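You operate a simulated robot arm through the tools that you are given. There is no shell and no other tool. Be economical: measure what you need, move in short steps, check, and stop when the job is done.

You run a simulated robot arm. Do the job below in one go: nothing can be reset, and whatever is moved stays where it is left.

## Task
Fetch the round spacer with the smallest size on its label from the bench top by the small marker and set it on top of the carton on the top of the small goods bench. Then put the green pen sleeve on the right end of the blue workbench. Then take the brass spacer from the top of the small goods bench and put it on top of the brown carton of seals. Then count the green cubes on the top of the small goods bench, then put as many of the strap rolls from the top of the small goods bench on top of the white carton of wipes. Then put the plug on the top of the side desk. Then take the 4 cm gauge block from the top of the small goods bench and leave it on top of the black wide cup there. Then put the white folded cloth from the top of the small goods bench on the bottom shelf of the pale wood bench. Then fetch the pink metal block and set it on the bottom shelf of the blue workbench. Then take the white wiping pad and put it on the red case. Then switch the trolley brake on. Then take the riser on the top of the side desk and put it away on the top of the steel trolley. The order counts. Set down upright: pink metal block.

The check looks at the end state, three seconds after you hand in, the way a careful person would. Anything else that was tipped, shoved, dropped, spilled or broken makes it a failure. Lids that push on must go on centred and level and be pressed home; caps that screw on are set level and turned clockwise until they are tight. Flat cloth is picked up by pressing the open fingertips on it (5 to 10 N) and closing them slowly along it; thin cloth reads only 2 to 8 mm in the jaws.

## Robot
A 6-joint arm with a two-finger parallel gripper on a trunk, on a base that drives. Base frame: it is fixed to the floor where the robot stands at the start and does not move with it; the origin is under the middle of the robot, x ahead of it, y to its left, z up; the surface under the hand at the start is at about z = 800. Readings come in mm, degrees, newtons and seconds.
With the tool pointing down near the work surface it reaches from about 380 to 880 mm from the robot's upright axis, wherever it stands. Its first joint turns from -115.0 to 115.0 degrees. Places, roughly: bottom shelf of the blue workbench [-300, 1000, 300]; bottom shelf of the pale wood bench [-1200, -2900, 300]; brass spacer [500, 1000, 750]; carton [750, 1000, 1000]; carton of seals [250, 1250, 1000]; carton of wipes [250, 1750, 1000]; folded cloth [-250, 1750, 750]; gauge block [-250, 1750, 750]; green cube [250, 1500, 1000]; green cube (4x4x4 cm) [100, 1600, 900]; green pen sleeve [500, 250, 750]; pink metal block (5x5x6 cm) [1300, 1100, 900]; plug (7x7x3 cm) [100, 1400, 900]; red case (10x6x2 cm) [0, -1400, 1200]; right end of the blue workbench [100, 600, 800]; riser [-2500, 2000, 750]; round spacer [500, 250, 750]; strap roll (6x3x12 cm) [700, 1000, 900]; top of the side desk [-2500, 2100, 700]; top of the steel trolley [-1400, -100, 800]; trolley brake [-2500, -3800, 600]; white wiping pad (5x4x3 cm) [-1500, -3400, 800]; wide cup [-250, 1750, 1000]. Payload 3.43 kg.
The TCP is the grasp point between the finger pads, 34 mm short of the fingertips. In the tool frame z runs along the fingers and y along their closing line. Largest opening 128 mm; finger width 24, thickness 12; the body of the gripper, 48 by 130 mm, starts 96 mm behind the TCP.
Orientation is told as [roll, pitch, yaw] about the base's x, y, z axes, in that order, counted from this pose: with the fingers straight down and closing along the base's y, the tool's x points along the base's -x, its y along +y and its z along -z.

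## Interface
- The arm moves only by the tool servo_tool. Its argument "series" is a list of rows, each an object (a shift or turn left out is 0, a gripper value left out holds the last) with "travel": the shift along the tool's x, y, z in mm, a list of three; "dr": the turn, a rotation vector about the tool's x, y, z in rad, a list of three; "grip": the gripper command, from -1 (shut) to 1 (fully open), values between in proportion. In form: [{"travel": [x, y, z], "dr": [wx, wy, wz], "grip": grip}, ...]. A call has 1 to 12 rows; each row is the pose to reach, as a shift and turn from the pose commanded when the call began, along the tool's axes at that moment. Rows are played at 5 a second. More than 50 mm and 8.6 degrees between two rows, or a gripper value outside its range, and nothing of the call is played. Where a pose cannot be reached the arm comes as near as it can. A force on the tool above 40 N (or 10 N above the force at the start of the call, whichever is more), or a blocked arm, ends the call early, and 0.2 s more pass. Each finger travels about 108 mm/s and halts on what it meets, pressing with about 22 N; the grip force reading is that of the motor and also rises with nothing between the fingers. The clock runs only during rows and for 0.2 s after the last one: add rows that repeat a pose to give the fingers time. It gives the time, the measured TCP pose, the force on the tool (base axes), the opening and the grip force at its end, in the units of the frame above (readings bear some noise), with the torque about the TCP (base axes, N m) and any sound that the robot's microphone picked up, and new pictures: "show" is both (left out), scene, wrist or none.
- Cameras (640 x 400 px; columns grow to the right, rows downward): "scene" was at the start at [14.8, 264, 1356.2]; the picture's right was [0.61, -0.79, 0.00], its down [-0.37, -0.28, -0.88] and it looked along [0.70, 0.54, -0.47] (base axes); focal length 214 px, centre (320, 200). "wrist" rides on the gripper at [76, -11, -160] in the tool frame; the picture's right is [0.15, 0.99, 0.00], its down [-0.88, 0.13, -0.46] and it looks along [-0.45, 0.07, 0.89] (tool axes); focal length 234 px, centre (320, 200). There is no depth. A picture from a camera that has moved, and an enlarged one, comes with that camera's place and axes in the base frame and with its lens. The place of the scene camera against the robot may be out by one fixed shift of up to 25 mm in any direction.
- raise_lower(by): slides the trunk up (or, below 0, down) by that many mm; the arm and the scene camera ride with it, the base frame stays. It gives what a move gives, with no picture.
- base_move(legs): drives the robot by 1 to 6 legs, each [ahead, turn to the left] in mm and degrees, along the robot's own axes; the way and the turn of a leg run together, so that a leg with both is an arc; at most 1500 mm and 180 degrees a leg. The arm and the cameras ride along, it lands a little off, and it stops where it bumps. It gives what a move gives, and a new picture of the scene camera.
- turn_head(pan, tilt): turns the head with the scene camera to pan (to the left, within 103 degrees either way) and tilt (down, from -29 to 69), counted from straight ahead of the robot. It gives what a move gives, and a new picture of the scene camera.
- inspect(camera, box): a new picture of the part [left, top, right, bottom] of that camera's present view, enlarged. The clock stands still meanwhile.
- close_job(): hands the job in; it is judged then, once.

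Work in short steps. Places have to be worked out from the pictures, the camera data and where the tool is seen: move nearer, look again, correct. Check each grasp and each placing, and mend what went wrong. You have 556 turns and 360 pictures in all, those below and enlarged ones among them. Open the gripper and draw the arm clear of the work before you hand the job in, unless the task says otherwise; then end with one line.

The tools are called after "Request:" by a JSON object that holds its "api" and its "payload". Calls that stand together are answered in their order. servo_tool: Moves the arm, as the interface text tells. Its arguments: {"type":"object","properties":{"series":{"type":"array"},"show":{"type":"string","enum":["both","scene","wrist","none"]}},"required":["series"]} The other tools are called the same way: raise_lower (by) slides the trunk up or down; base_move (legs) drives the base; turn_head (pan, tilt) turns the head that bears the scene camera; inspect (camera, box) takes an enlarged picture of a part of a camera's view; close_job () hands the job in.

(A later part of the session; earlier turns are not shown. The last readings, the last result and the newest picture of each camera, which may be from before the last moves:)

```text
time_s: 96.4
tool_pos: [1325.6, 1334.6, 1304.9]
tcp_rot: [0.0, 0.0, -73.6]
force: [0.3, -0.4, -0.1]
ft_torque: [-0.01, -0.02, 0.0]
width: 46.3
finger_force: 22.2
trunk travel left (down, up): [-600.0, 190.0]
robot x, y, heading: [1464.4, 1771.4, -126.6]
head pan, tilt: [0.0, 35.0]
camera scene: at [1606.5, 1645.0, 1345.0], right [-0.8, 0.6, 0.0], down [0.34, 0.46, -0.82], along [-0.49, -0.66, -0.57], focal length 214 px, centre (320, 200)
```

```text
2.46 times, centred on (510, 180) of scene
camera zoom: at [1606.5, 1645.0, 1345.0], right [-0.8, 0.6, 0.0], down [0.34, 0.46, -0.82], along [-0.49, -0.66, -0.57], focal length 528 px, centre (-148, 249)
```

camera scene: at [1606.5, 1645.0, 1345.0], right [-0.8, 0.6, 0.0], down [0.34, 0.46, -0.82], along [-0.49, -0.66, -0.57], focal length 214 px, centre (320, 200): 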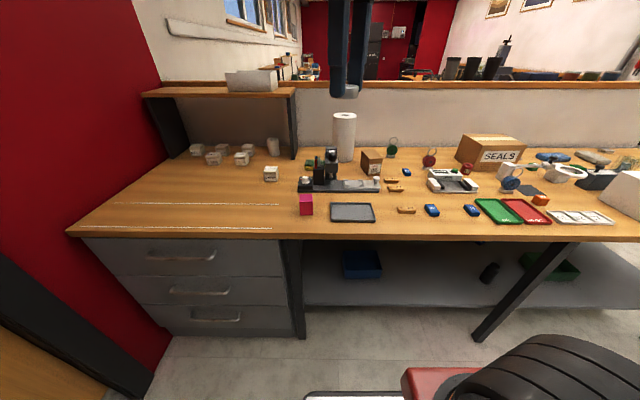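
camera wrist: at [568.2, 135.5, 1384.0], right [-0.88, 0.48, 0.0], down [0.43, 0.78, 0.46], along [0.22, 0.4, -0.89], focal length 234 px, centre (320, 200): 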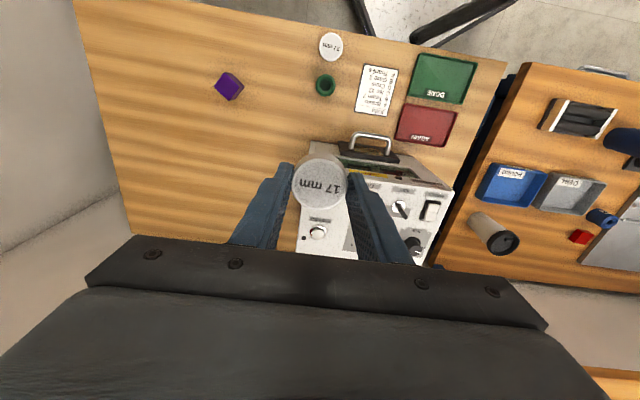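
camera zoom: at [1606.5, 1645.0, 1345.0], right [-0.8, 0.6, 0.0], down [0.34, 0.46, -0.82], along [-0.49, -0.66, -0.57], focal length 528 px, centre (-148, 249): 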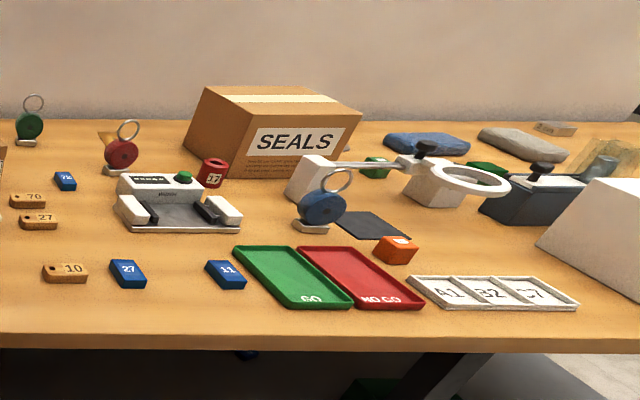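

LIDS is the carton (~(890,1066), top ~960). Drive 150 mm closer and extend the held spacer over it at height.

Request:
{"api": "base_move", "payload": {"legs": [[150, 0]]}}

Request:
{"api": "servo_tool", "payload": {"series": [{"travel": [-5, -38, 10]}, {"travel": [-10, -76, 25]}, {"travel": [-15, -114, 40]}, {"travel": [-20, -152, 55]}, {"travel": [-25, -190, 70]}, {"travel": [-30, -228, 85]}, {"travel": [-35, -266, 95]}, {"travel": [-40, -304, 110]}, {"travel": [-45, -342, 125]}, {"travel": [-48, -376, 130]}, {"travel": [-48, -376, 130]}]}}

```text
time_s: 97.8
tool_pos: [1237.4, 1213.1, 1304.1]
tcp_rot: [0.0, 0.1, -73.3]
force: [1.1, 0.0, -0.4]
ft_torque: [0.0, 0.0, 0.03]
width: 46.4
finger_force: 22.0
trunk travel left (down, up): [-600.0, 190.0]
robot x, y, heading: [1371.5, 1649.8, -126.4]
head pan, tilt: [0.0, 35.0]
camera scene: at [1517.5, 1525.0, 1345.0], right [-0.8, 0.6, 0.0], down [0.34, 0.46, -0.82], along [-0.49, -0.66, -0.57], focal length 214 px, centre (320, 200)
```

scene: 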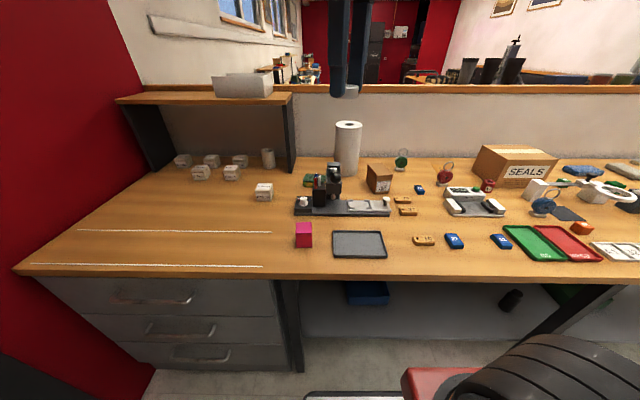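

```text
time_s: 100.2
tool_pos: [891.0, 1060.0, 1174.7]
tcp_rot: [0.0, -0.1, -73.3]
force: [0.6, -0.8, -1.2]
ft_torque: [-0.02, 0.01, 0.0]
width: 46.3
finger_force: 22.7
trunk travel left (down, up): [-600.0, 190.0]
robot x, y, heading: [1371.0, 1652.0, -126.6]
head pan, tilt: [0.0, 35.0]
camera scene: at [1517.3, 1524.8, 1345.0], right [-0.8, 0.6, 0.0], down [0.34, 0.46, -0.82], along [-0.49, -0.66, -0.57], focal length 214 px, centre (320, 200)
camera wrist: at [857.6, 1129.7, 1334.8], right [0.91, 0.42, 0.0], down [0.38, -0.81, 0.46], along [0.19, -0.41, -0.89], focal length 234 px, centre (320, 200)
```

scene: 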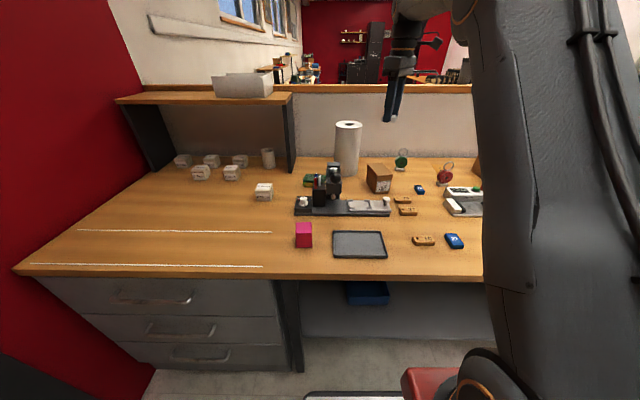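
wrist: 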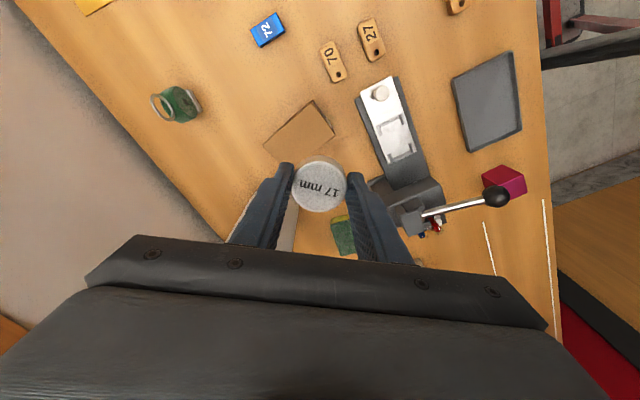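

Carton top centre triangulates to ~(859,1048), top z≈947. Shift over it and lower to 1030 for a closer look.

Request:
{"api": "servo_tool", "payload": {"series": [{"travel": [-2, -17, 20]}, {"travel": [-2, -34, 50]}, {"travel": [-2, -34, 85]}, {"travel": [-2, -34, 115]}, {"travel": [-2, -34, 143]}, {"travel": [-2, -34, 143]}]}}

Request:
{"api": "inspect", "payload": {"camera": "scene", "box": [330, 110, 450, 210]}}

```text
time_s: 101.6
tool_pos: [858.2, 1047.2, 1031.5]
tcp_rot: [0.0, 0.0, -73.4]
force: [-0.3, -0.5, 0.4]
ft_torque: [-0.02, -0.04, 0.0]
width: 46.3
finger_force: 22.0
trunk travel left (down, up): [-600.0, 190.0]
robot x, y, heading: [1371.4, 1648.7, -126.4]
head pan, tilt: [0.0, 35.0]
camera scene: at [1517.3, 1524.9, 1345.0], right [-0.8, 0.6, 0.0], down [0.34, 0.46, -0.82], along [-0.49, -0.66, -0.57], focal length 214 px, centre (320, 200)
camera wrist: at [826.0, 1117.7, 1190.7], right [0.91, 0.42, 0.0], down [0.38, -0.81, 0.46], along [0.19, -0.41, -0.89], focal length 234 px, centre (320, 200)
```

scene: 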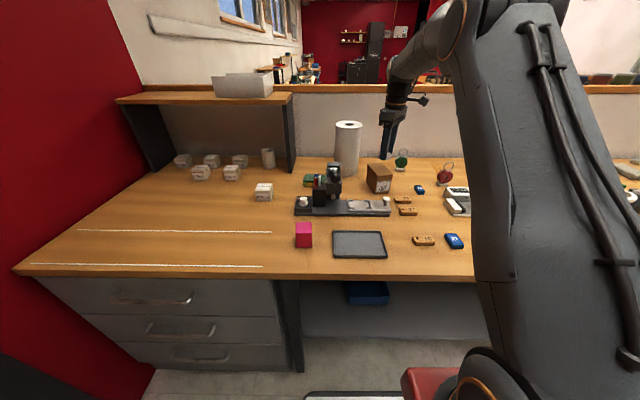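
wrist: 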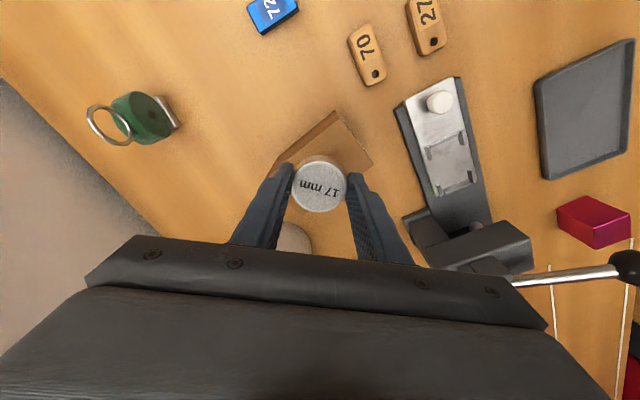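

```text
4.00 times, centred on (390, 160) of scene
camera zoom: at [1517.3, 1524.9, 1345.0], right [-0.8, 0.6, 0.0], down [0.34, 0.46, -0.82], along [-0.49, -0.66, -0.57], focal length 858 px, centre (40, 360)
```

zoom: 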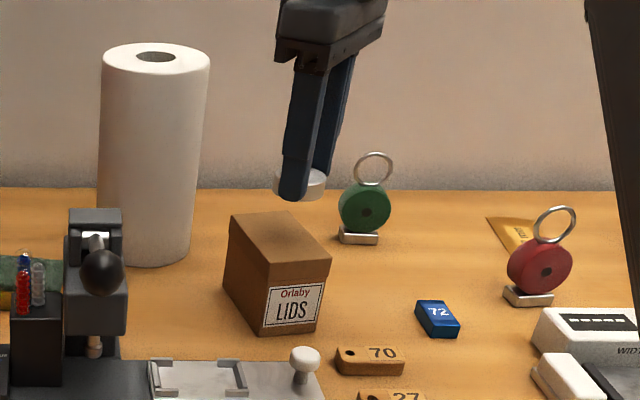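

Spacer is centred over the carton (~(862,1045)). Descend carefully to near contact.

Request:
{"api": "servo_tool", "payload": {"series": [{"travel": [0, 3, 10]}, {"travel": [0, 3, 20]}, {"travel": [0, 3, 28]}, {"travel": [0, 3, 32]}, {"travel": [0, 3, 32]}], "show": "none"}}

Request:
{"api": "inspect", "payload": {"camera": "scene", "box": [350, 130, 430, 200]}}

```text
time_s: 102.8
tool_pos: [861.3, 1047.9, 998.9]
tcp_rot: [0.0, 0.0, -73.4]
force: [1.0, -0.1, -1.0]
ft_torque: [-0.02, 0.03, -0.01]
width: 46.2
finger_force: 21.9
trunk travel left (down, up): [-600.0, 190.0]
robot x, y, heading: [1374.1, 1646.5, -126.6]
head pan, tilt: [0.0, 35.0]
```

```text
5.71 times, centred on (390, 165) of scene
camera zoom: at [1517.3, 1524.9, 1345.0], right [-0.8, 0.6, 0.0], down [0.34, 0.46, -0.82], along [-0.49, -0.66, -0.57], focal length 1226 px, centre (-80, 400)
```

zoom: 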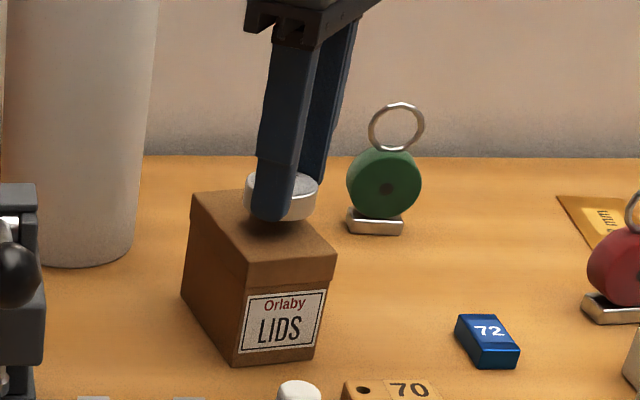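

The spacer is ~11 mm too far right. Shift and lower until light contact.

Request:
{"api": "servo_tool", "payload": {"series": [{"travel": [-9, 7, 0]}, {"travel": [-9, 7, 4]}, {"travel": [-9, 7, 7]}, {"travel": [-9, 7, 10]}, {"travel": [-9, 7, 10]}], "show": "none"}}

Request:
{"api": "inspect", "payload": {"camera": "scene", "box": [350, 130, 430, 200]}}

Request:
{"api": "inspect", "payload": {"camera": "wrist", "box": [220, 80, 420, 240]}}

```text
time_s: 104.0
tool_pos: [869.7, 1042.4, 989.2]
tcp_rot: [0.0, 0.0, -73.4]
force: [0.1, 0.3, -0.9]
ft_torque: [-0.02, 0.02, -0.03]
width: 45.9
finger_force: 22.3
trunk travel left (down, up): [-600.0, 190.0]
robot x, y, heading: [1375.7, 1652.7, -126.5]
head pan, tilt: [0.0, 35.0]
```

```text
5.71 times, centred on (390, 165) of scene
camera zoom: at [1517.3, 1524.9, 1345.0], right [-0.8, 0.6, 0.0], down [0.34, 0.46, -0.82], along [-0.49, -0.66, -0.57], focal length 1226 px, centre (-80, 400)
```

zoom: 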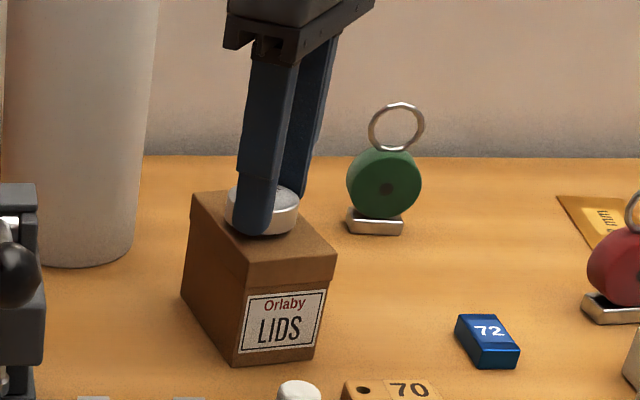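

```text
2.50 times, centred on (320, 160) of wrist
camera zoom: at [837.8, 1112.4, 1148.0], right [0.91, 0.42, 0.0], down [0.38, -0.81, 0.46], along [0.19, -0.41, -0.89], focal length 585 px, centre (320, 300)
```

zoom: 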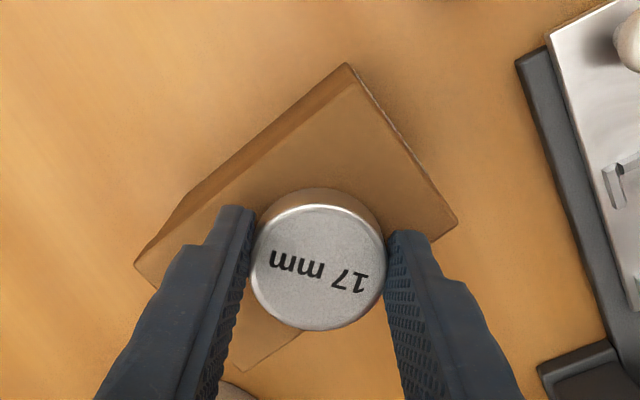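

Nearly centred; adjust 5 mm and lower until contact.

Request:
{"api": "servo_tool", "payload": {"series": [{"travel": [0, -5, 0]}, {"travel": [0, -5, 3]}, {"travel": [0, -5, 5]}, {"travel": [0, -5, 7]}, {"travel": [0, -5, 7]}], "show": "none"}}

Request:
{"api": "inspect", "payload": {"camera": "scene", "box": [350, 130, 430, 200]}}

```text
time_s: 105.2
tool_pos: [867.2, 1042.1, 982.6]
tcp_rot: [0.0, 0.0, -73.3]
force: [0.0, 1.4, 2.6]
ft_torque: [-0.04, 0.0, 0.03]
width: 46.2
finger_force: 22.1
trunk travel left (down, up): [-600.0, 190.0]
robot x, y, heading: [1370.0, 1649.7, -126.4]
head pan, tilt: [0.0, 35.0]
```

```text
5.71 times, centred on (390, 165) of scene
camera zoom: at [1517.4, 1525.0, 1345.0], right [-0.8, 0.6, 0.0], down [0.34, 0.46, -0.82], along [-0.49, -0.66, -0.57], focal length 1226 px, centre (-80, 400)
```

zoom: 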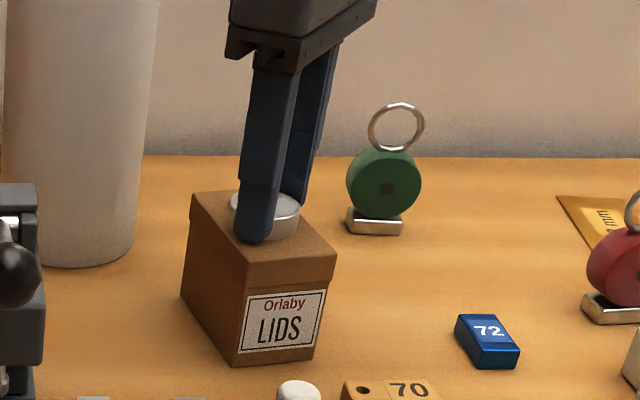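

Contact force 2.6 N and well centred. Lower 1 mm and release gently.

Request:
{"api": "servo_tool", "payload": {"series": [{"travel": [0, 0, 1]}, {"travel": [0, 0, 1], "grip": -0.2}, {"travel": [0, 0, 1], "grip": -0.05}, {"travel": [0, 0, 1], "grip": -0.05}, {"travel": [0, 0, -20], "grip": -0.05}, {"travel": [0, 0, -60]}, {"travel": [0, 0, -105]}, {"travel": [0, 0, -150]}, {"travel": [0, 0, -200]}, {"travel": [0, 0, -200]}], "show": "wrist"}}

Request:
{"api": "inspect", "payload": {"camera": "scene", "box": [350, 130, 430, 200]}}

```text
time_s: 107.4
tool_pos: [865.9, 1040.3, 1181.4]
tcp_rot: [0.0, 0.1, -73.4]
force: [-0.1, -0.8, 0.0]
ft_torque: [-0.02, -0.01, -0.02]
width: 60.9
finger_force: 0.0
trunk travel left (down, up): [-600.0, 190.0]
robot x, y, heading: [1370.5, 1648.7, -126.6]
head pan, tilt: [0.0, 35.0]
camera wrist: at [833.3, 1110.5, 1340.1], right [0.91, 0.42, 0.0], down [0.38, -0.81, 0.46], along [0.19, -0.41, -0.89], focal length 234 px, centre (320, 200)
```

wrist: 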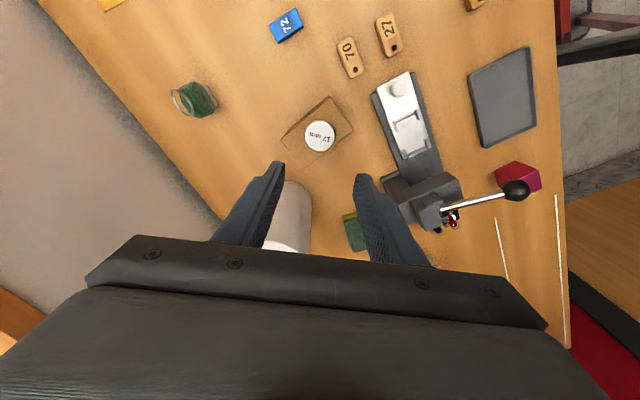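

```text
5.71 times, centred on (390, 165) of scene
camera zoom: at [1517.3, 1524.9, 1345.0], right [-0.8, 0.6, 0.0], down [0.34, 0.46, -0.82], along [-0.49, -0.66, -0.57], focal length 1226 px, centre (-80, 400)
```

zoom: 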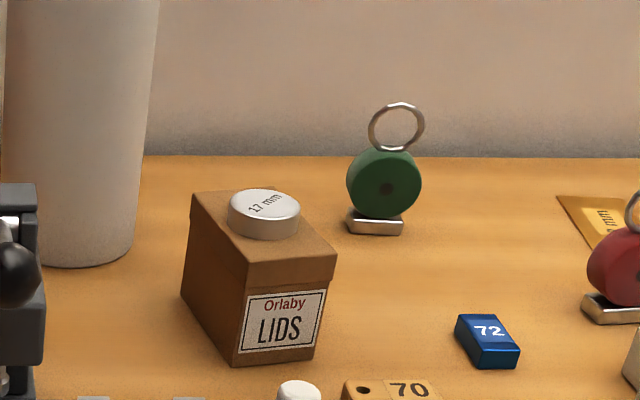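

Spacer sits flat on the LIDS carton. Retract the arm, then drive back around to the marker bench for the green sleeve.

Request:
{"api": "servo_tool", "payload": {"series": [{"travel": [6, 40, -20]}, {"travel": [12, 80, -40]}, {"travel": [18, 120, -60]}, {"travel": [24, 160, -80]}, {"travel": [30, 200, -100]}, {"travel": [36, 240, -123]}, {"travel": [42, 280, -123]}, {"travel": [48, 320, -123]}, {"travel": [54, 360, -123]}, {"travel": [59, 405, -123]}, {"travel": [59, 405, -123]}], "show": "none"}}

Request:
{"api": "base_move", "payload": {"legs": [[-150, 0], [0, -90], [1100, 0], [980, 0]]}}

```text
time_s: 109.8
tool_pos: [1237.5, 1215.4, 1305.3]
tcp_rot: [0.0, 0.0, -73.4]
force: [-0.4, 0.1, -0.3]
ft_torque: [0.03, -0.02, 0.02]
width: 60.9
finger_force: 0.1
trunk travel left (down, up): [-600.0, 190.0]
robot x, y, heading: [1374.1, 1648.9, -126.4]
head pan, tilt: [0.0, 35.0]
```

```text
time_s: 125.0
tool_pos: [-669.2, 3131.9, 1304.8]
tcp_rot: [0.0, 0.0, -161.9]
force: [0.0, 1.0, -0.4]
ft_torque: [0.04, 0.02, 0.01]
width: 60.6
finger_force: 0.1
trunk travel left (down, up): [-600.0, 190.0]
robot x, y, heading: [-233.3, 3003.1, 145.1]
head pan, tilt: [0.0, 35.0]
camera scene: at [-363.0, 2875.6, 1345.0], right [0.57, 0.82, 0.0], down [0.47, -0.33, -0.82], along [-0.67, 0.47, -0.57], focal length 214 px, centre (320, 200)
```

scene: 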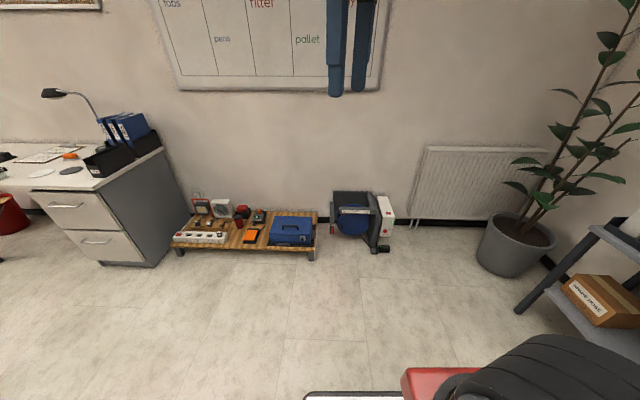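

Continue: turn left, drive the gap, then turn along the blue bench.

Request:
{"api": "base_move", "payload": {"legs": [[0, 88.8], [1200, 0], [1172, 0], [0, 89]]}}

```text
time_s: 144.0
tool_pos: [-1157.0, 982.2, 1303.9]
tcp_rot: [-0.1, 0.0, 16.5]
force: [0.8, 0.5, 0.1]
ft_torque: [0.0, 0.03, 0.03]
width: 61.1
finger_force: 0.0
trunk travel left (down, up): [-600.0, 190.0]
robot x, y, heading: [-1589.8, 1119.1, -36.7]
head pan, tilt: [0.0, 35.0]
camera scene: at [-1449.7, 1273.8, 1345.0], right [-0.6, -0.8, 0.0], down [-0.46, 0.34, -0.82], along [0.66, -0.49, -0.57], focal length 214 px, centre (320, 200)
```

scene: 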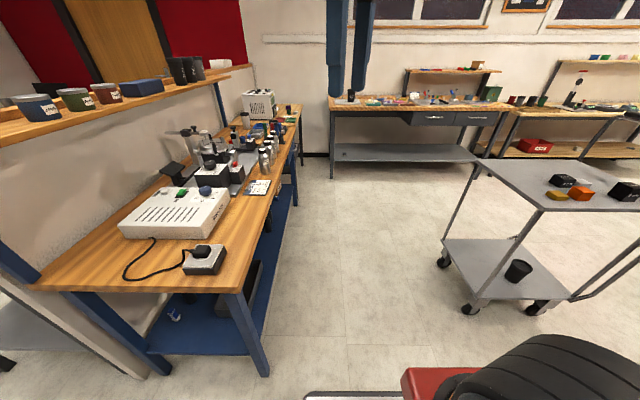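

Heading to the spot before the marker bench.

Request:
{"api": "base_move", "payload": {"legs": [[0, -3.2], [1000, 0], [746, 0], [0, 40]]}}

```text
time_s: 155.0
tool_pos: [173.6, 179.8, 1305.7]
tcp_rot: [0.1, 0.0, 54.1]
force: [-0.1, -0.1, 0.3]
ft_torque: [-0.01, 0.04, 0.0]
width: 60.8
finger_force: 0.1
trunk travel left (down, up): [-600.0, 190.0]
robot x, y, heading: [-253.3, 23.4, 0.9]
head pan, tilt: [0.0, 35.0]
camera scene: at [-227.2, 233.1, 1345.0], right [0.01, -1.0, 0.0], down [-0.57, -0.01, -0.82], along [0.82, 0.01, -0.57], focal length 214 px, centre (320, 200)
```

scene: 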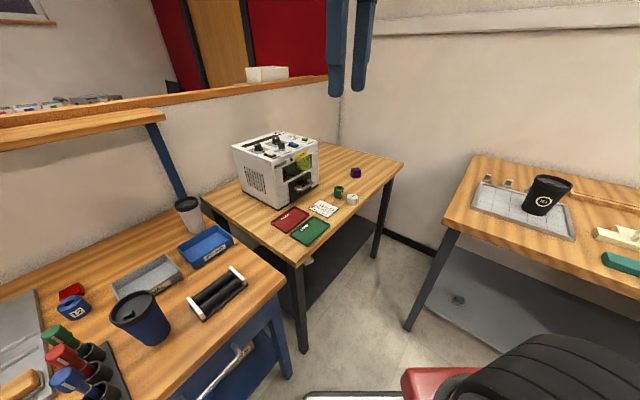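

Drive forward 190 mm to get within reach of both sleeve and the workbench's right end.

Request:
{"api": "base_move", "payload": {"legs": [[190, 0]]}}

Request:
{"api": "turn_head", "payload": {"pan": 30, "tilt": 50}}

Request:
{"api": "inspect", "payload": {"camera": "scene", "box": [320, 100, 480, 200]}}

```text
time_s: 156.6
tool_pos: [364.6, 180.3, 1306.3]
tcp_rot: [0.0, 0.0, 53.7]
force: [-0.6, -0.3, -0.2]
ft_torque: [0.0, 0.02, 0.03]
width: 60.9
finger_force: 0.0
trunk travel left (down, up): [-600.0, 190.0]
robot x, y, heading: [-64.8, 26.2, 0.6]
head pan, tilt: [0.0, 35.0]
camera scene: at [-37.1, 235.3, 1345.0], right [0.01, -1.0, 0.0], down [-0.57, -0.01, -0.82], along [0.82, 0.01, -0.57], focal length 214 px, centre (320, 200)
```

scene: 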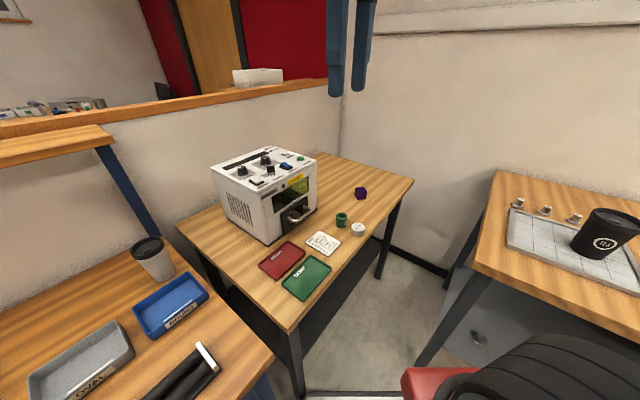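

```text
time_s: 157.5
tool_pos: [363.3, 178.8, 1306.6]
tcp_rot: [0.0, 0.1, 53.7]
force: [0.5, 1.2, 0.1]
ft_torque: [0.03, 0.01, 0.0]
width: 60.7
finger_force: 0.1
trunk travel left (down, up): [-600.0, 190.0]
robot x, y, heading: [-64.2, 26.1, 0.4]
head pan, tilt: [30.0, 50.0]
camera scene: at [-58.7, 273.5, 1323.3], right [0.51, -0.86, 0.0], down [-0.66, -0.39, -0.64], along [0.55, 0.33, -0.77], focal length 214 px, centre (320, 200)
```

scene: 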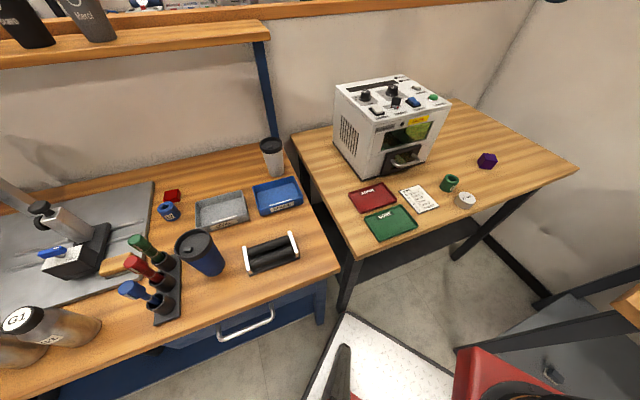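

```text
4.00 times, centred on (400, 150) of scene
camera zoom: at [-58.7, 273.5, 1323.3], right [0.51, -0.86, 0.0], down [-0.66, -0.39, -0.64], along [0.55, 0.33, -0.77], focal length 858 px, centre (0, 400)
```

zoom: 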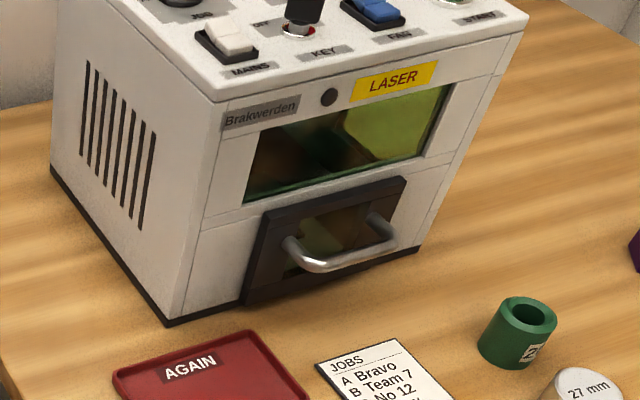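

Sleeve around (566,152), ~45 mm tall. Move above it with the same hand orientation.

Request:
{"api": "servo_tool", "payload": {"series": [{"travel": [-20, -36, 20], "grip": 0.4}, {"travel": [-40, -72, 45]}, {"travel": [-60, -105, 75]}, {"travel": [-78, -136, 110]}, {"travel": [-90, -165, 145]}, {"travel": [-98, -180, 180]}, {"travel": [-98, -180, 220]}, {"travel": [-98, -180, 256]}, {"travel": [-98, -180, 256]}], "show": "wrist"}}

```text
time_s: 159.5
tool_pos: [567.8, 150.9, 1049.1]
tcp_rot: [0.0, -0.1, 53.7]
force: [-0.3, 0.2, -0.3]
ft_torque: [0.02, -0.02, 0.01]
width: 89.7
finger_force: 0.0
trunk travel left (down, up): [-600.0, 190.0]
robot x, y, heading: [-67.0, 25.2, 0.3]
head pan, tilt: [30.0, 50.0]
camera wrist: at [531.9, 84.3, 1208.2], right [-0.88, 0.47, 0.0], down [0.42, 0.79, 0.46], along [0.21, 0.4, -0.89], focal length 234 px, centre (320, 200)
```

wrist: 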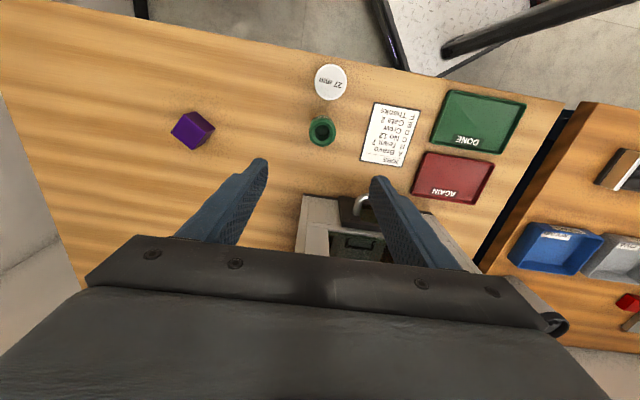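

Sleeve at ~(558,145). Shift and descend to TCP ≈ 850.

Request:
{"api": "servo_tool", "payload": {"series": [{"travel": [11, 4, 40]}, {"travel": [11, 4, 80]}, {"travel": [11, 4, 120]}, {"travel": [11, 4, 150]}, {"travel": [11, 4, 165]}, {"travel": [11, 4, 165]}], "show": "wrist"}}

```text
time_s: 160.9
tool_pos: [558.5, 143.7, 882.8]
tcp_rot: [0.1, 0.0, 53.7]
force: [0.1, 0.0, 0.4]
ft_torque: [-0.01, -0.01, 0.0]
width: 89.4
finger_force: 0.0
trunk travel left (down, up): [-600.0, 190.0]
robot x, y, heading: [-66.3, 26.7, 0.9]
head pan, tilt: [30.0, 50.0]
camera wrist: at [522.2, 77.0, 1041.7], right [-0.88, 0.47, 0.0], down [0.42, 0.79, 0.46], along [0.21, 0.4, -0.89], focal length 234 px, centre (320, 200)
```

wrist: 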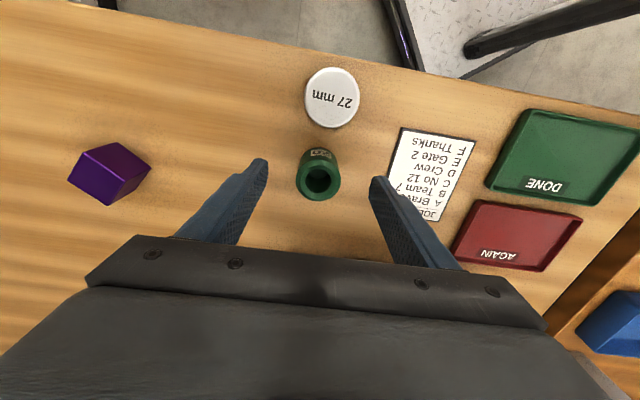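

Aligned. Lower 40 mm and close on it.

Request:
{"api": "servo_tool", "payload": {"series": [{"travel": [0, 0, 20]}, {"travel": [0, 0, 40]}, {"travel": [0, 0, 40], "grip": 0}, {"travel": [0, 0, 40], "grip": -0.5}, {"travel": [0, 0, 40], "grip": -1}, {"travel": [0, 0, 40], "grip": -1}, {"travel": [0, 0, 40], "grip": -1}], "show": "wrist"}}

```text
time_s: 162.5
tool_pos: [557.6, 143.6, 841.9]
tcp_rot: [0.1, 0.0, 53.8]
force: [-0.3, 0.0, 0.0]
ft_torque: [0.0, -0.04, 0.0]
width: 40.7
finger_force: 21.8
trunk travel left (down, up): [-600.0, 190.0]
robot x, y, heading: [-65.1, 24.4, 0.6]
head pan, tilt: [30.0, 50.0]
camera wrist: at [521.0, 77.3, 1001.6], right [-0.88, 0.47, 0.0], down [0.42, 0.79, 0.46], along [0.21, 0.4, -0.89], focal length 234 px, centre (320, 200)
```

wrist: 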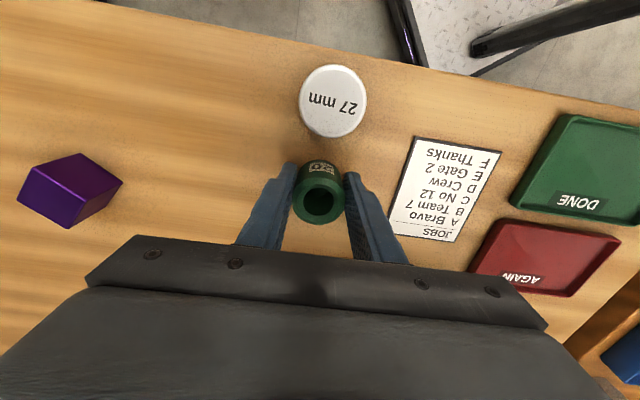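

Gripped (40.7 mm). Lift and carry over towards the right end of the blue bench.

Request:
{"api": "servo_tool", "payload": {"series": [{"travel": [0, 0, -45]}, {"travel": [0, 0, -90]}, {"travel": [0, 0, -135]}, {"travel": [0, 0, -180]}, {"travel": [0, 0, -225]}, {"travel": [0, 0, -260]}, {"travel": [0, 0, -260]}], "show": "none"}}

Request:
{"api": "servo_tool", "payload": {"series": [{"travel": [-5, 44, 0]}, {"travel": [-10, 88, 0]}, {"travel": [-15, 132, 0]}, {"travel": [-20, 176, 0]}, {"travel": [-25, 220, 0]}, {"travel": [-30, 264, 0]}, {"travel": [-35, 308, 0]}, {"travel": [-40, 352, 0]}, {"travel": [-45, 396, 0]}, {"travel": [-50, 440, 0]}, {"travel": [-55, 485, 0]}, {"travel": [-55, 485, 0]}]}}

```text
time_s: 164.1
tool_pos: [555.4, 143.2, 1102.7]
tcp_rot: [0.1, 0.0, 53.7]
force: [-0.3, 0.3, -0.6]
ft_torque: [-0.02, 0.06, -0.03]
width: 40.8
finger_force: 22.0
trunk travel left (down, up): [-600.0, 190.0]
robot x, y, heading: [-65.7, 28.3, 0.5]
head pan, tilt: [30.0, 50.0]
```

```text
time_s: 166.7
tool_pos: [198.3, 475.9, 1103.4]
tcp_rot: [0.0, 0.0, 53.7]
force: [-0.6, 0.6, -0.2]
ft_torque: [0.01, -0.01, -0.02]
width: 41.1
finger_force: 21.9
trunk travel left (down, up): [-600.0, 190.0]
robot x, y, heading: [-70.9, 27.3, 0.4]
head pan, tilt: [30.0, 50.0]
camera scene: at [-58.7, 273.6, 1323.2], right [0.51, -0.86, 0.0], down [-0.66, -0.39, -0.64], along [0.55, 0.33, -0.77], focal length 214 px, centre (320, 200)
camera wrist: at [162.3, 409.4, 1261.6], right [-0.88, 0.47, 0.0], down [0.42, 0.79, 0.46], along [0.21, 0.4, -0.89], focal length 234 px, centre (320, 200)
```

scene: 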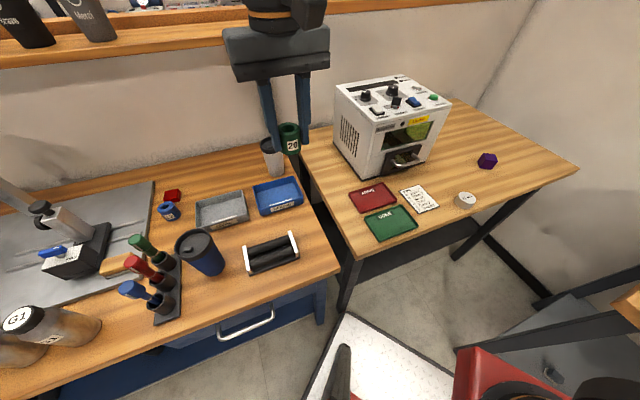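
wrist: 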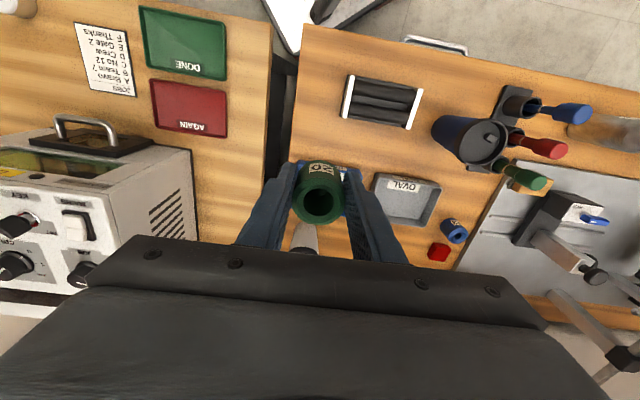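

The free patch at the right end, between the roller and the edge, is near (165,425). I rotate the hand 90° so the fingers open clear of the roller, and look again.

Request:
{"api": "servo_tool", "payload": {"series": [{"travel": [5, 0, 8], "dr": [0, 0, 0.131]}, {"travel": [10, 0, 16], "dr": [0, 0, 0.262]}, {"travel": [15, 0, 24], "dr": [0, 0, 0.393]}, {"travel": [20, -1, 32], "dr": [0, 0, 0.524]}, {"travel": [25, -1, 40], "dr": [0, 0, 0.655]}, {"travel": [30, -2, 48], "dr": [0, 0, 0.786]}, {"travel": [36, -2, 56], "dr": [0, 0, 0.917]}, {"travel": [42, -3, 64], "dr": [0, 0, 1.048]}, {"travel": [48, -3, 72], "dr": [0, 0, 1.179]}, {"travel": [54, -4, 80], "dr": [0, 0, 1.31]}, {"travel": [60, -4, 90], "dr": [0, 0, 1.441]}, {"travel": [60, -4, 100], "dr": [0, 0, 1.57]}]}}

```text
time_s: 169.3
tool_pos: [165.2, 425.0, 1002.4]
tcp_rot: [0.0, 0.0, -36.3]
force: [0.5, 0.5, -1.3]
ft_torque: [0.02, 0.03, 0.0]
width: 40.7
finger_force: 22.1
trunk travel left (down, up): [-600.0, 190.0]
robot x, y, heading: [-63.9, 25.5, 0.4]
head pan, tilt: [30.0, 50.0]
camera scene: at [-58.8, 273.6, 1323.3], right [0.51, -0.86, 0.0], down [-0.66, -0.39, -0.64], along [0.55, 0.33, -0.77], focal length 214 px, centre (320, 200)
camera wrist: at [98.3, 462.2, 1162.4], right [0.47, 0.88, 0.0], down [0.79, -0.42, 0.46], along [0.4, -0.21, -0.89], focal length 234 px, centre (320, 200)
```

scene: 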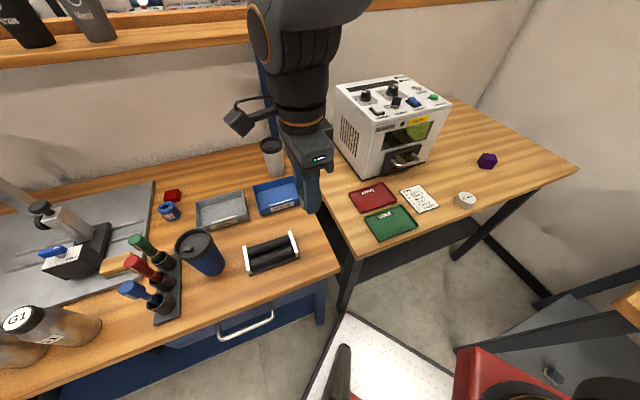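
wrist: 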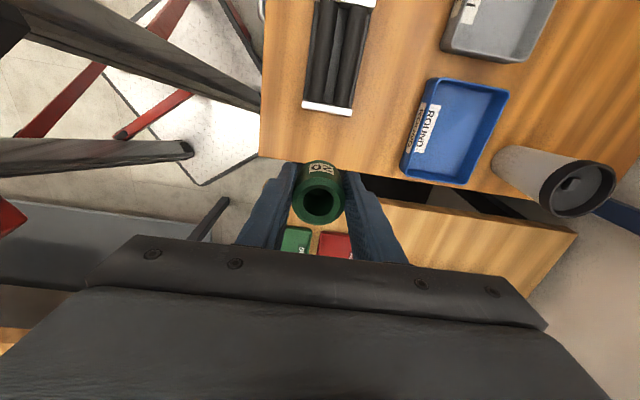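

The spot lies at pixel (319,136), midway between roller end and edge. Descend to near contact.

Request:
{"api": "servo_tool", "payload": {"series": [{"travel": [0, 0, 45]}, {"travel": [0, 0, 90]}, {"travel": [0, 0, 125]}, {"travel": [0, 0, 145]}, {"travel": [0, 0, 153]}, {"travel": [0, 0, 153]}]}}

```text
time_s: 170.7
tool_pos: [166.0, 426.8, 849.5]
tcp_rot: [-0.1, 0.0, -36.2]
force: [-0.5, -0.5, 0.0]
ft_torque: [0.0, 0.04, 0.02]
width: 40.8
finger_force: 22.4
trunk travel left (down, up): [-600.0, 190.0]
robot x, y, heading: [-65.6, 28.0, 0.7]
head pan, tilt: [30.0, 50.0]
camera scene: at [-58.8, 273.7, 1323.3], right [0.51, -0.86, 0.0], down [-0.66, -0.39, -0.64], along [0.55, 0.33, -0.77], focal length 214 px, centre (320, 200)
camera wrist: at [98.4, 462.8, 1008.0], right [0.47, 0.88, 0.0], down [0.79, -0.42, 0.46], along [0.4, -0.21, -0.89], focal length 234 px, centre (320, 200)
```

scene: 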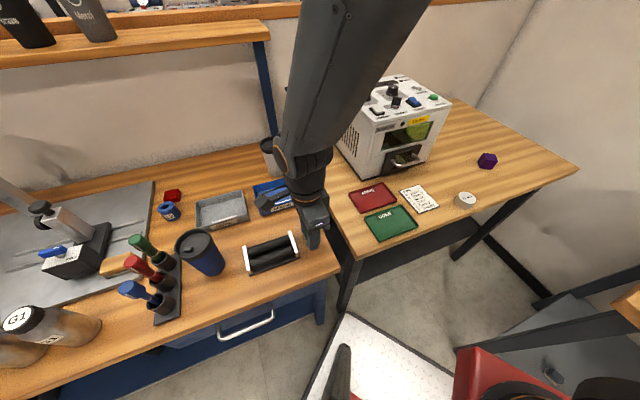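
wrist: 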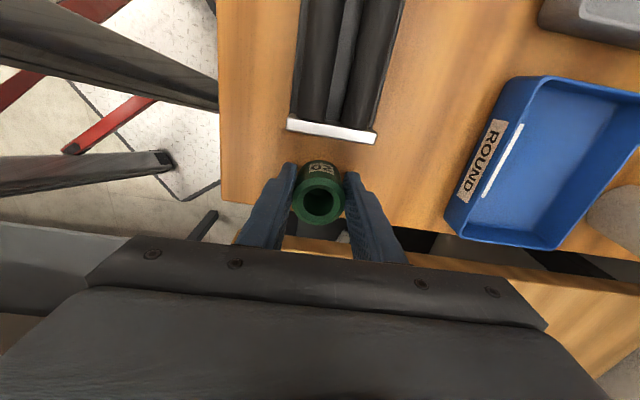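

Move 8 mm away from the roller towards the edge and lower to contact.

Request:
{"api": "servo_tool", "payload": {"series": [{"travel": [-8, 0, 0]}, {"travel": [-8, 0, 3]}, {"travel": [-8, 0, 6]}, {"travel": [-8, 0, 8]}, {"travel": [-8, 0, 8]}], "show": "wrist"}}

```text
time_s: 171.9
tool_pos: [173.1, 420.2, 844.8]
tcp_rot: [0.0, 0.0, -36.2]
force: [-0.2, 0.5, -0.1]
ft_torque: [-0.02, 0.0, 0.03]
width: 40.8
finger_force: 22.0
trunk travel left (down, up): [-600.0, 190.0]
robot x, y, heading: [-68.2, 28.7, 0.5]
head pan, tilt: [30.0, 50.0]
camera wrist: at [105.5, 457.5, 1002.0], right [0.47, 0.88, 0.0], down [0.79, -0.42, 0.46], along [0.4, -0.21, -0.89], focal length 234 px, centre (320, 200)
```

wrist: 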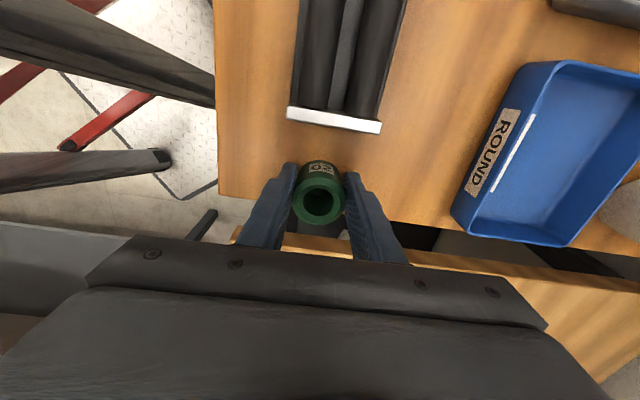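

No contact yet; keep lowering in small steps.

Request:
{"api": "servo_tool", "payload": {"series": [{"travel": [0, 0, 1.5]}, {"travel": [0, 0, 3]}, {"travel": [0, 0, 3]}], "show": "none"}}

```text
time_s: 172.7
tool_pos: [172.2, 421.3, 839.4]
tcp_rot: [-0.1, 0.1, -36.2]
force: [2.4, 0.5, 15.7]
ft_torque: [-0.06, -0.2, 0.01]
width: 40.9
finger_force: 21.7
trunk travel left (down, up): [-600.0, 190.0]
robot x, y, heading: [-67.0, 24.9, 0.6]
head pan, tilt: [30.0, 50.0]
```

Contact. Ease up 1 mm, open slightly, and retreat upward.

Request:
{"api": "servo_tool", "payload": {"series": [{"travel": [0, 0, -1]}, {"travel": [0, 0, -1], "grip": -0.3}, {"travel": [0, 0, -1], "grip": -0.1}, {"travel": [0, 0, -1]}, {"travel": [0, 0, -25]}, {"travel": [0, 0, -70]}, {"travel": [0, 0, -120]}, {"travel": [0, 0, -170]}, {"travel": [0, 0, -220]}, {"travel": [0, 0, -270]}, {"travel": [0, 0, -310]}, {"travel": [0, 0, -310]}]}}

```text
time_s: 175.3
tool_pos: [173.4, 421.3, 1152.8]
tcp_rot: [-0.1, -0.1, -36.1]
force: [0.0, -0.6, -0.4]
ft_torque: [-0.01, 0.01, -0.03]
width: 57.7
finger_force: 0.0
trunk travel left (down, up): [-600.0, 190.0]
robot x, y, heading: [-64.7, 26.8, 0.9]
head pan, tilt: [30.0, 50.0]
camera scene: at [-58.7, 273.6, 1323.2], right [0.51, -0.86, 0.0], down [-0.66, -0.39, -0.64], along [0.55, 0.33, -0.77], focal length 214 px, centre (320, 200)
camera wrist: at [105.9, 458.5, 1311.7], right [0.47, 0.88, 0.0], down [0.79, -0.41, 0.46], along [0.4, -0.21, -0.89], focal length 234 px, centre (320, 200)
```

scene: 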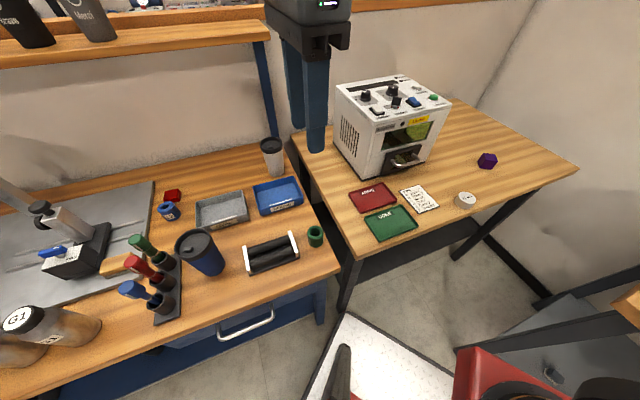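
wrist: 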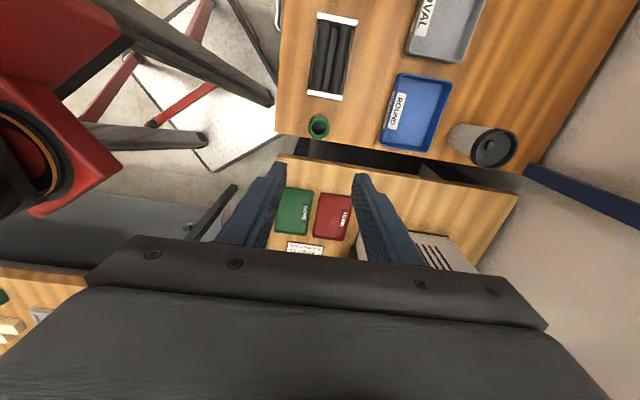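

Sleeve stands on the right end. Tuck the arm and drive back to the goods bench for the brass spacer.

Request:
{"api": "servo_tool", "payload": {"series": [{"travel": [-40, -13, -20], "dr": [0, 0, -0.08]}, {"travel": [-80, -27, -40], "dr": [0, 0, -0.16]}, {"travel": [-120, -40, -60], "dr": [0, 0, -0.24]}, {"travel": [-160, -54, -80], "dr": [0, 0, -0.32]}, {"travel": [-200, -67, -100], "dr": [0, 0, -0.4]}, {"travel": [-240, -81, -120], "dr": [0, 0, -0.48]}, {"travel": [-280, -95, -140], "dr": [0, 0, -0.56]}, {"travel": [-317, -108, -150], "dr": [0, 0, -0.64]}, {"travel": [-317, -108, -150], "dr": [0, 0, -0.64]}], "show": "none"}}

Request:
{"api": "base_move", "payload": {"legs": [[-205, 0], [0, 140.5], [900, 0], [850, 0], [0, -87]]}}

```text
time_s: 177.3
tool_pos: [366.4, 145.7, 1300.8]
tcp_rot: [0.1, 0.0, 0.5]
force: [0.6, 0.2, -0.2]
ft_torque: [0.02, 0.03, -0.02]
width: 57.6
finger_force: 0.1
trunk travel left (down, up): [-600.0, 190.0]
robot x, y, heading: [-65.5, 25.2, 0.4]
head pan, tilt: [30.0, 50.0]
```

```text
time_s: 196.9
tool_pos: [-1455.1, 1534.5, 1299.3]
tcp_rot: [0.0, 0.0, 52.2]
force: [-0.7, 0.0, -0.3]
ft_torque: [-0.03, -0.01, 0.01]
width: 57.6
finger_force: 0.2
trunk travel left (down, up): [-600.0, 190.0]
robot x, y, heading: [-1630.2, 1118.3, 52.5]
head pan, tilt: [30.0, 50.0]
camera scene: at [-1806.6, 1281.4, 1323.3], right [0.99, -0.13, 0.0], down [-0.1, -0.76, -0.64], along [0.09, 0.64, -0.77], focal length 214 px, centre (320, 200)
```

scene: 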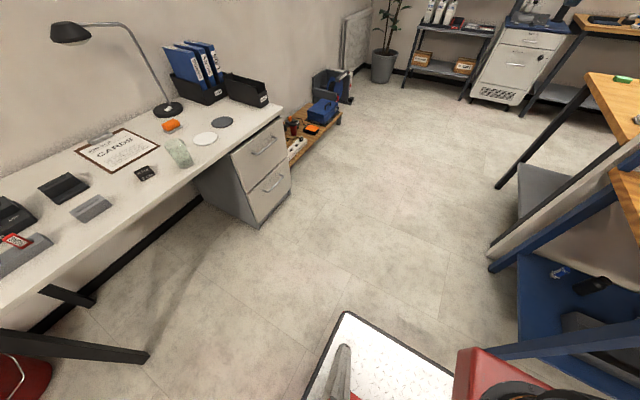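

Drive on to the middle of the goods bench aisle and face it.

Request:
{"api": "base_move", "payload": {"legs": [[0, 0.8], [1200, 0], [1110, 0], [0, -87.7], [1426, 0], [0, -91]]}}

Request:
{"api": "turn_head", "payload": {"pan": 0, "tilt": 40}}

```text
time_s: 223.1
tool_pos: [803.6, 1758.4, 1299.7]
tcp_rot: [0.0, 0.0, -126.4]
force: [0.3, 0.1, -1.1]
ft_torque: [0.05, -0.01, 0.01]
width: 57.6
finger_force: 0.0
trunk travel left (down, up): [-600.0, 190.0]
robot x, y, heading: [970.3, 2175.6, -126.2]
head pan, tilt: [30.0, 50.0]
camera scene: at [1155.2, 2047.9, 1323.3], right [-0.99, 0.11, 0.0], down [0.08, 0.76, -0.64], along [-0.07, -0.64, -0.77], focal length 214 px, centre (320, 200)
```

scene: 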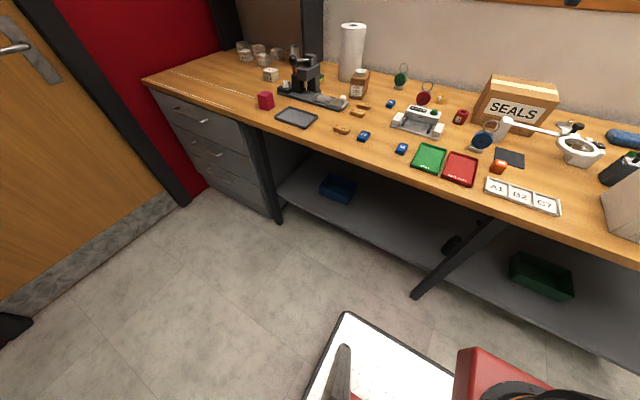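

```text
time_s: 224.0
tool_pos: [802.0, 1758.1, 1299.4]
tcp_rot: [-0.1, 0.0, -126.3]
force: [0.7, 0.2, -0.3]
ft_torque: [0.01, 0.0, 0.05]
width: 57.6
finger_force: 0.1
trunk travel left (down, up): [-600.0, 190.0]
robot x, y, heading: [967.7, 2178.6, -126.1]
head pan, tilt: [0.0, 40.0]
camera scene: at [1113.4, 2055.8, 1337.4], right [-0.81, 0.59, 0.0], down [0.38, 0.52, -0.77], along [-0.45, -0.62, -0.64], focal length 214 px, centre (320, 200)
```

scene: 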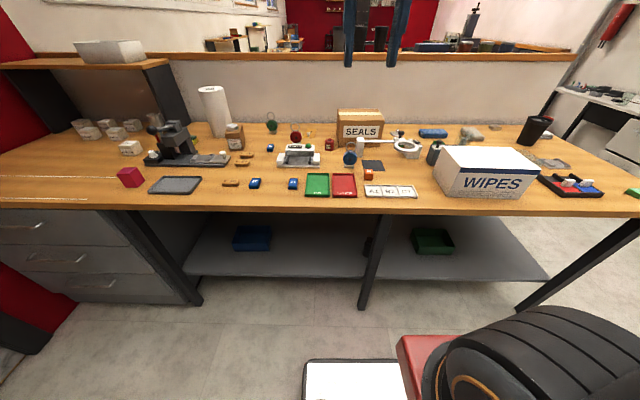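

Get enlarged views of the three bench sections.

Request:
{"api": "inspect", "payload": {"camera": "scene", "box": [250, 95, 450, 205]}}

Request:
{"api": "inspect", "payload": {"camera": "scene", "box": [440, 105, 640, 215]}}

Request:
{"api": "inspect", "payload": {"camera": "scene", "box": [60, 95, 260, 205]}}

```text
3.20 times, centred on (350, 150) of scene
camera zoom: at [1113.4, 2055.8, 1337.4], right [-0.81, 0.59, 0.0], down [0.38, 0.52, -0.77], along [-0.45, -0.62, -0.64], focal length 686 px, centre (224, 360)
```

zoom: 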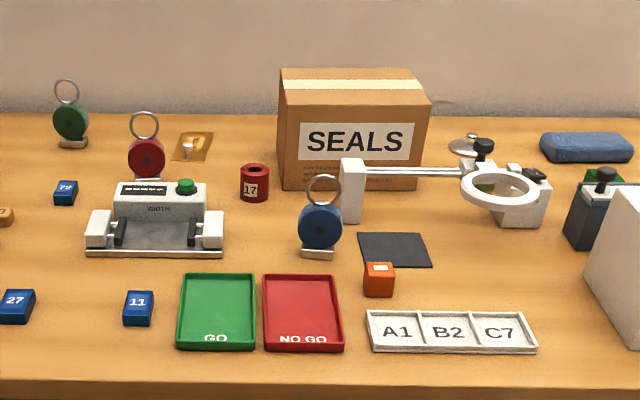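

```text
3.20 times, centred on (540, 160) of scene
camera zoom: at [1113.4, 2055.8, 1337.4], right [-0.81, 0.59, 0.0], down [0.38, 0.52, -0.77], along [-0.45, -0.62, -0.64], focal length 686 px, centre (-384, 328)
```

zoom: 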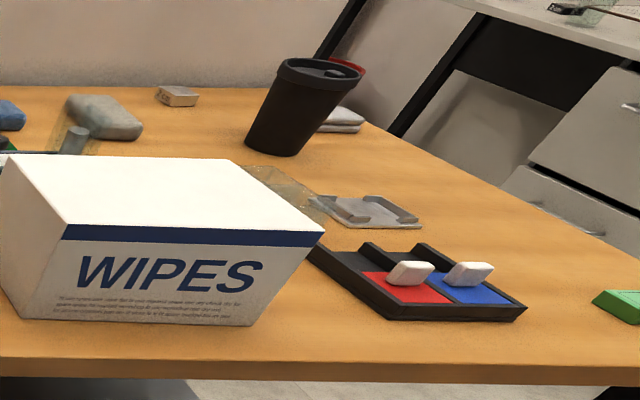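

```text
3.20 times, centred on (160, 150) of scene
camera zoom: at [1113.4, 2055.8, 1337.4], right [-0.81, 0.59, 0.0], down [0.38, 0.52, -0.77], along [-0.45, -0.62, -0.64], focal length 686 px, centre (832, 360)
```

zoom: 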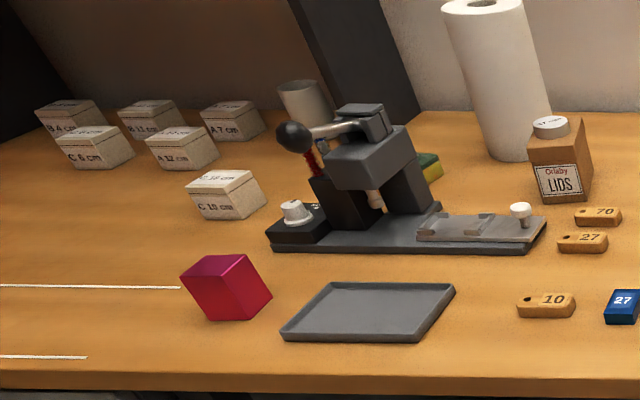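

The yellow item at ~(503,1111) fits the brass spacer. Zoom on it.

Request:
{"api": "inspect", "payload": {"camera": "scene", "box": [280, 115, 350, 165]}}

```text
8.00 times, centred on (315, 140) of scene
camera zoom: at [1113.4, 2055.8, 1337.4], right [-0.81, 0.59, 0.0], down [0.38, 0.52, -0.77], along [-0.45, -0.62, -0.64], focal length 1716 px, centre (360, 680)
```

zoom: 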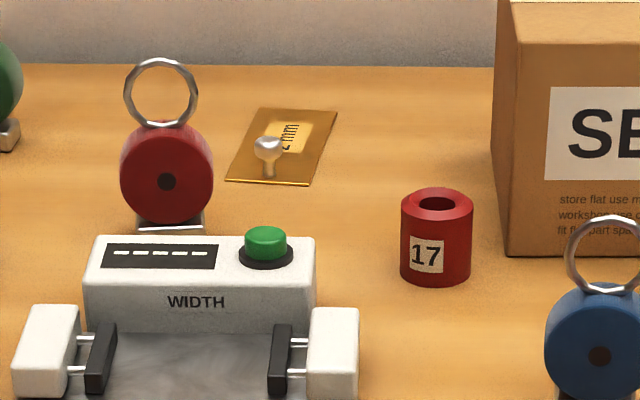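

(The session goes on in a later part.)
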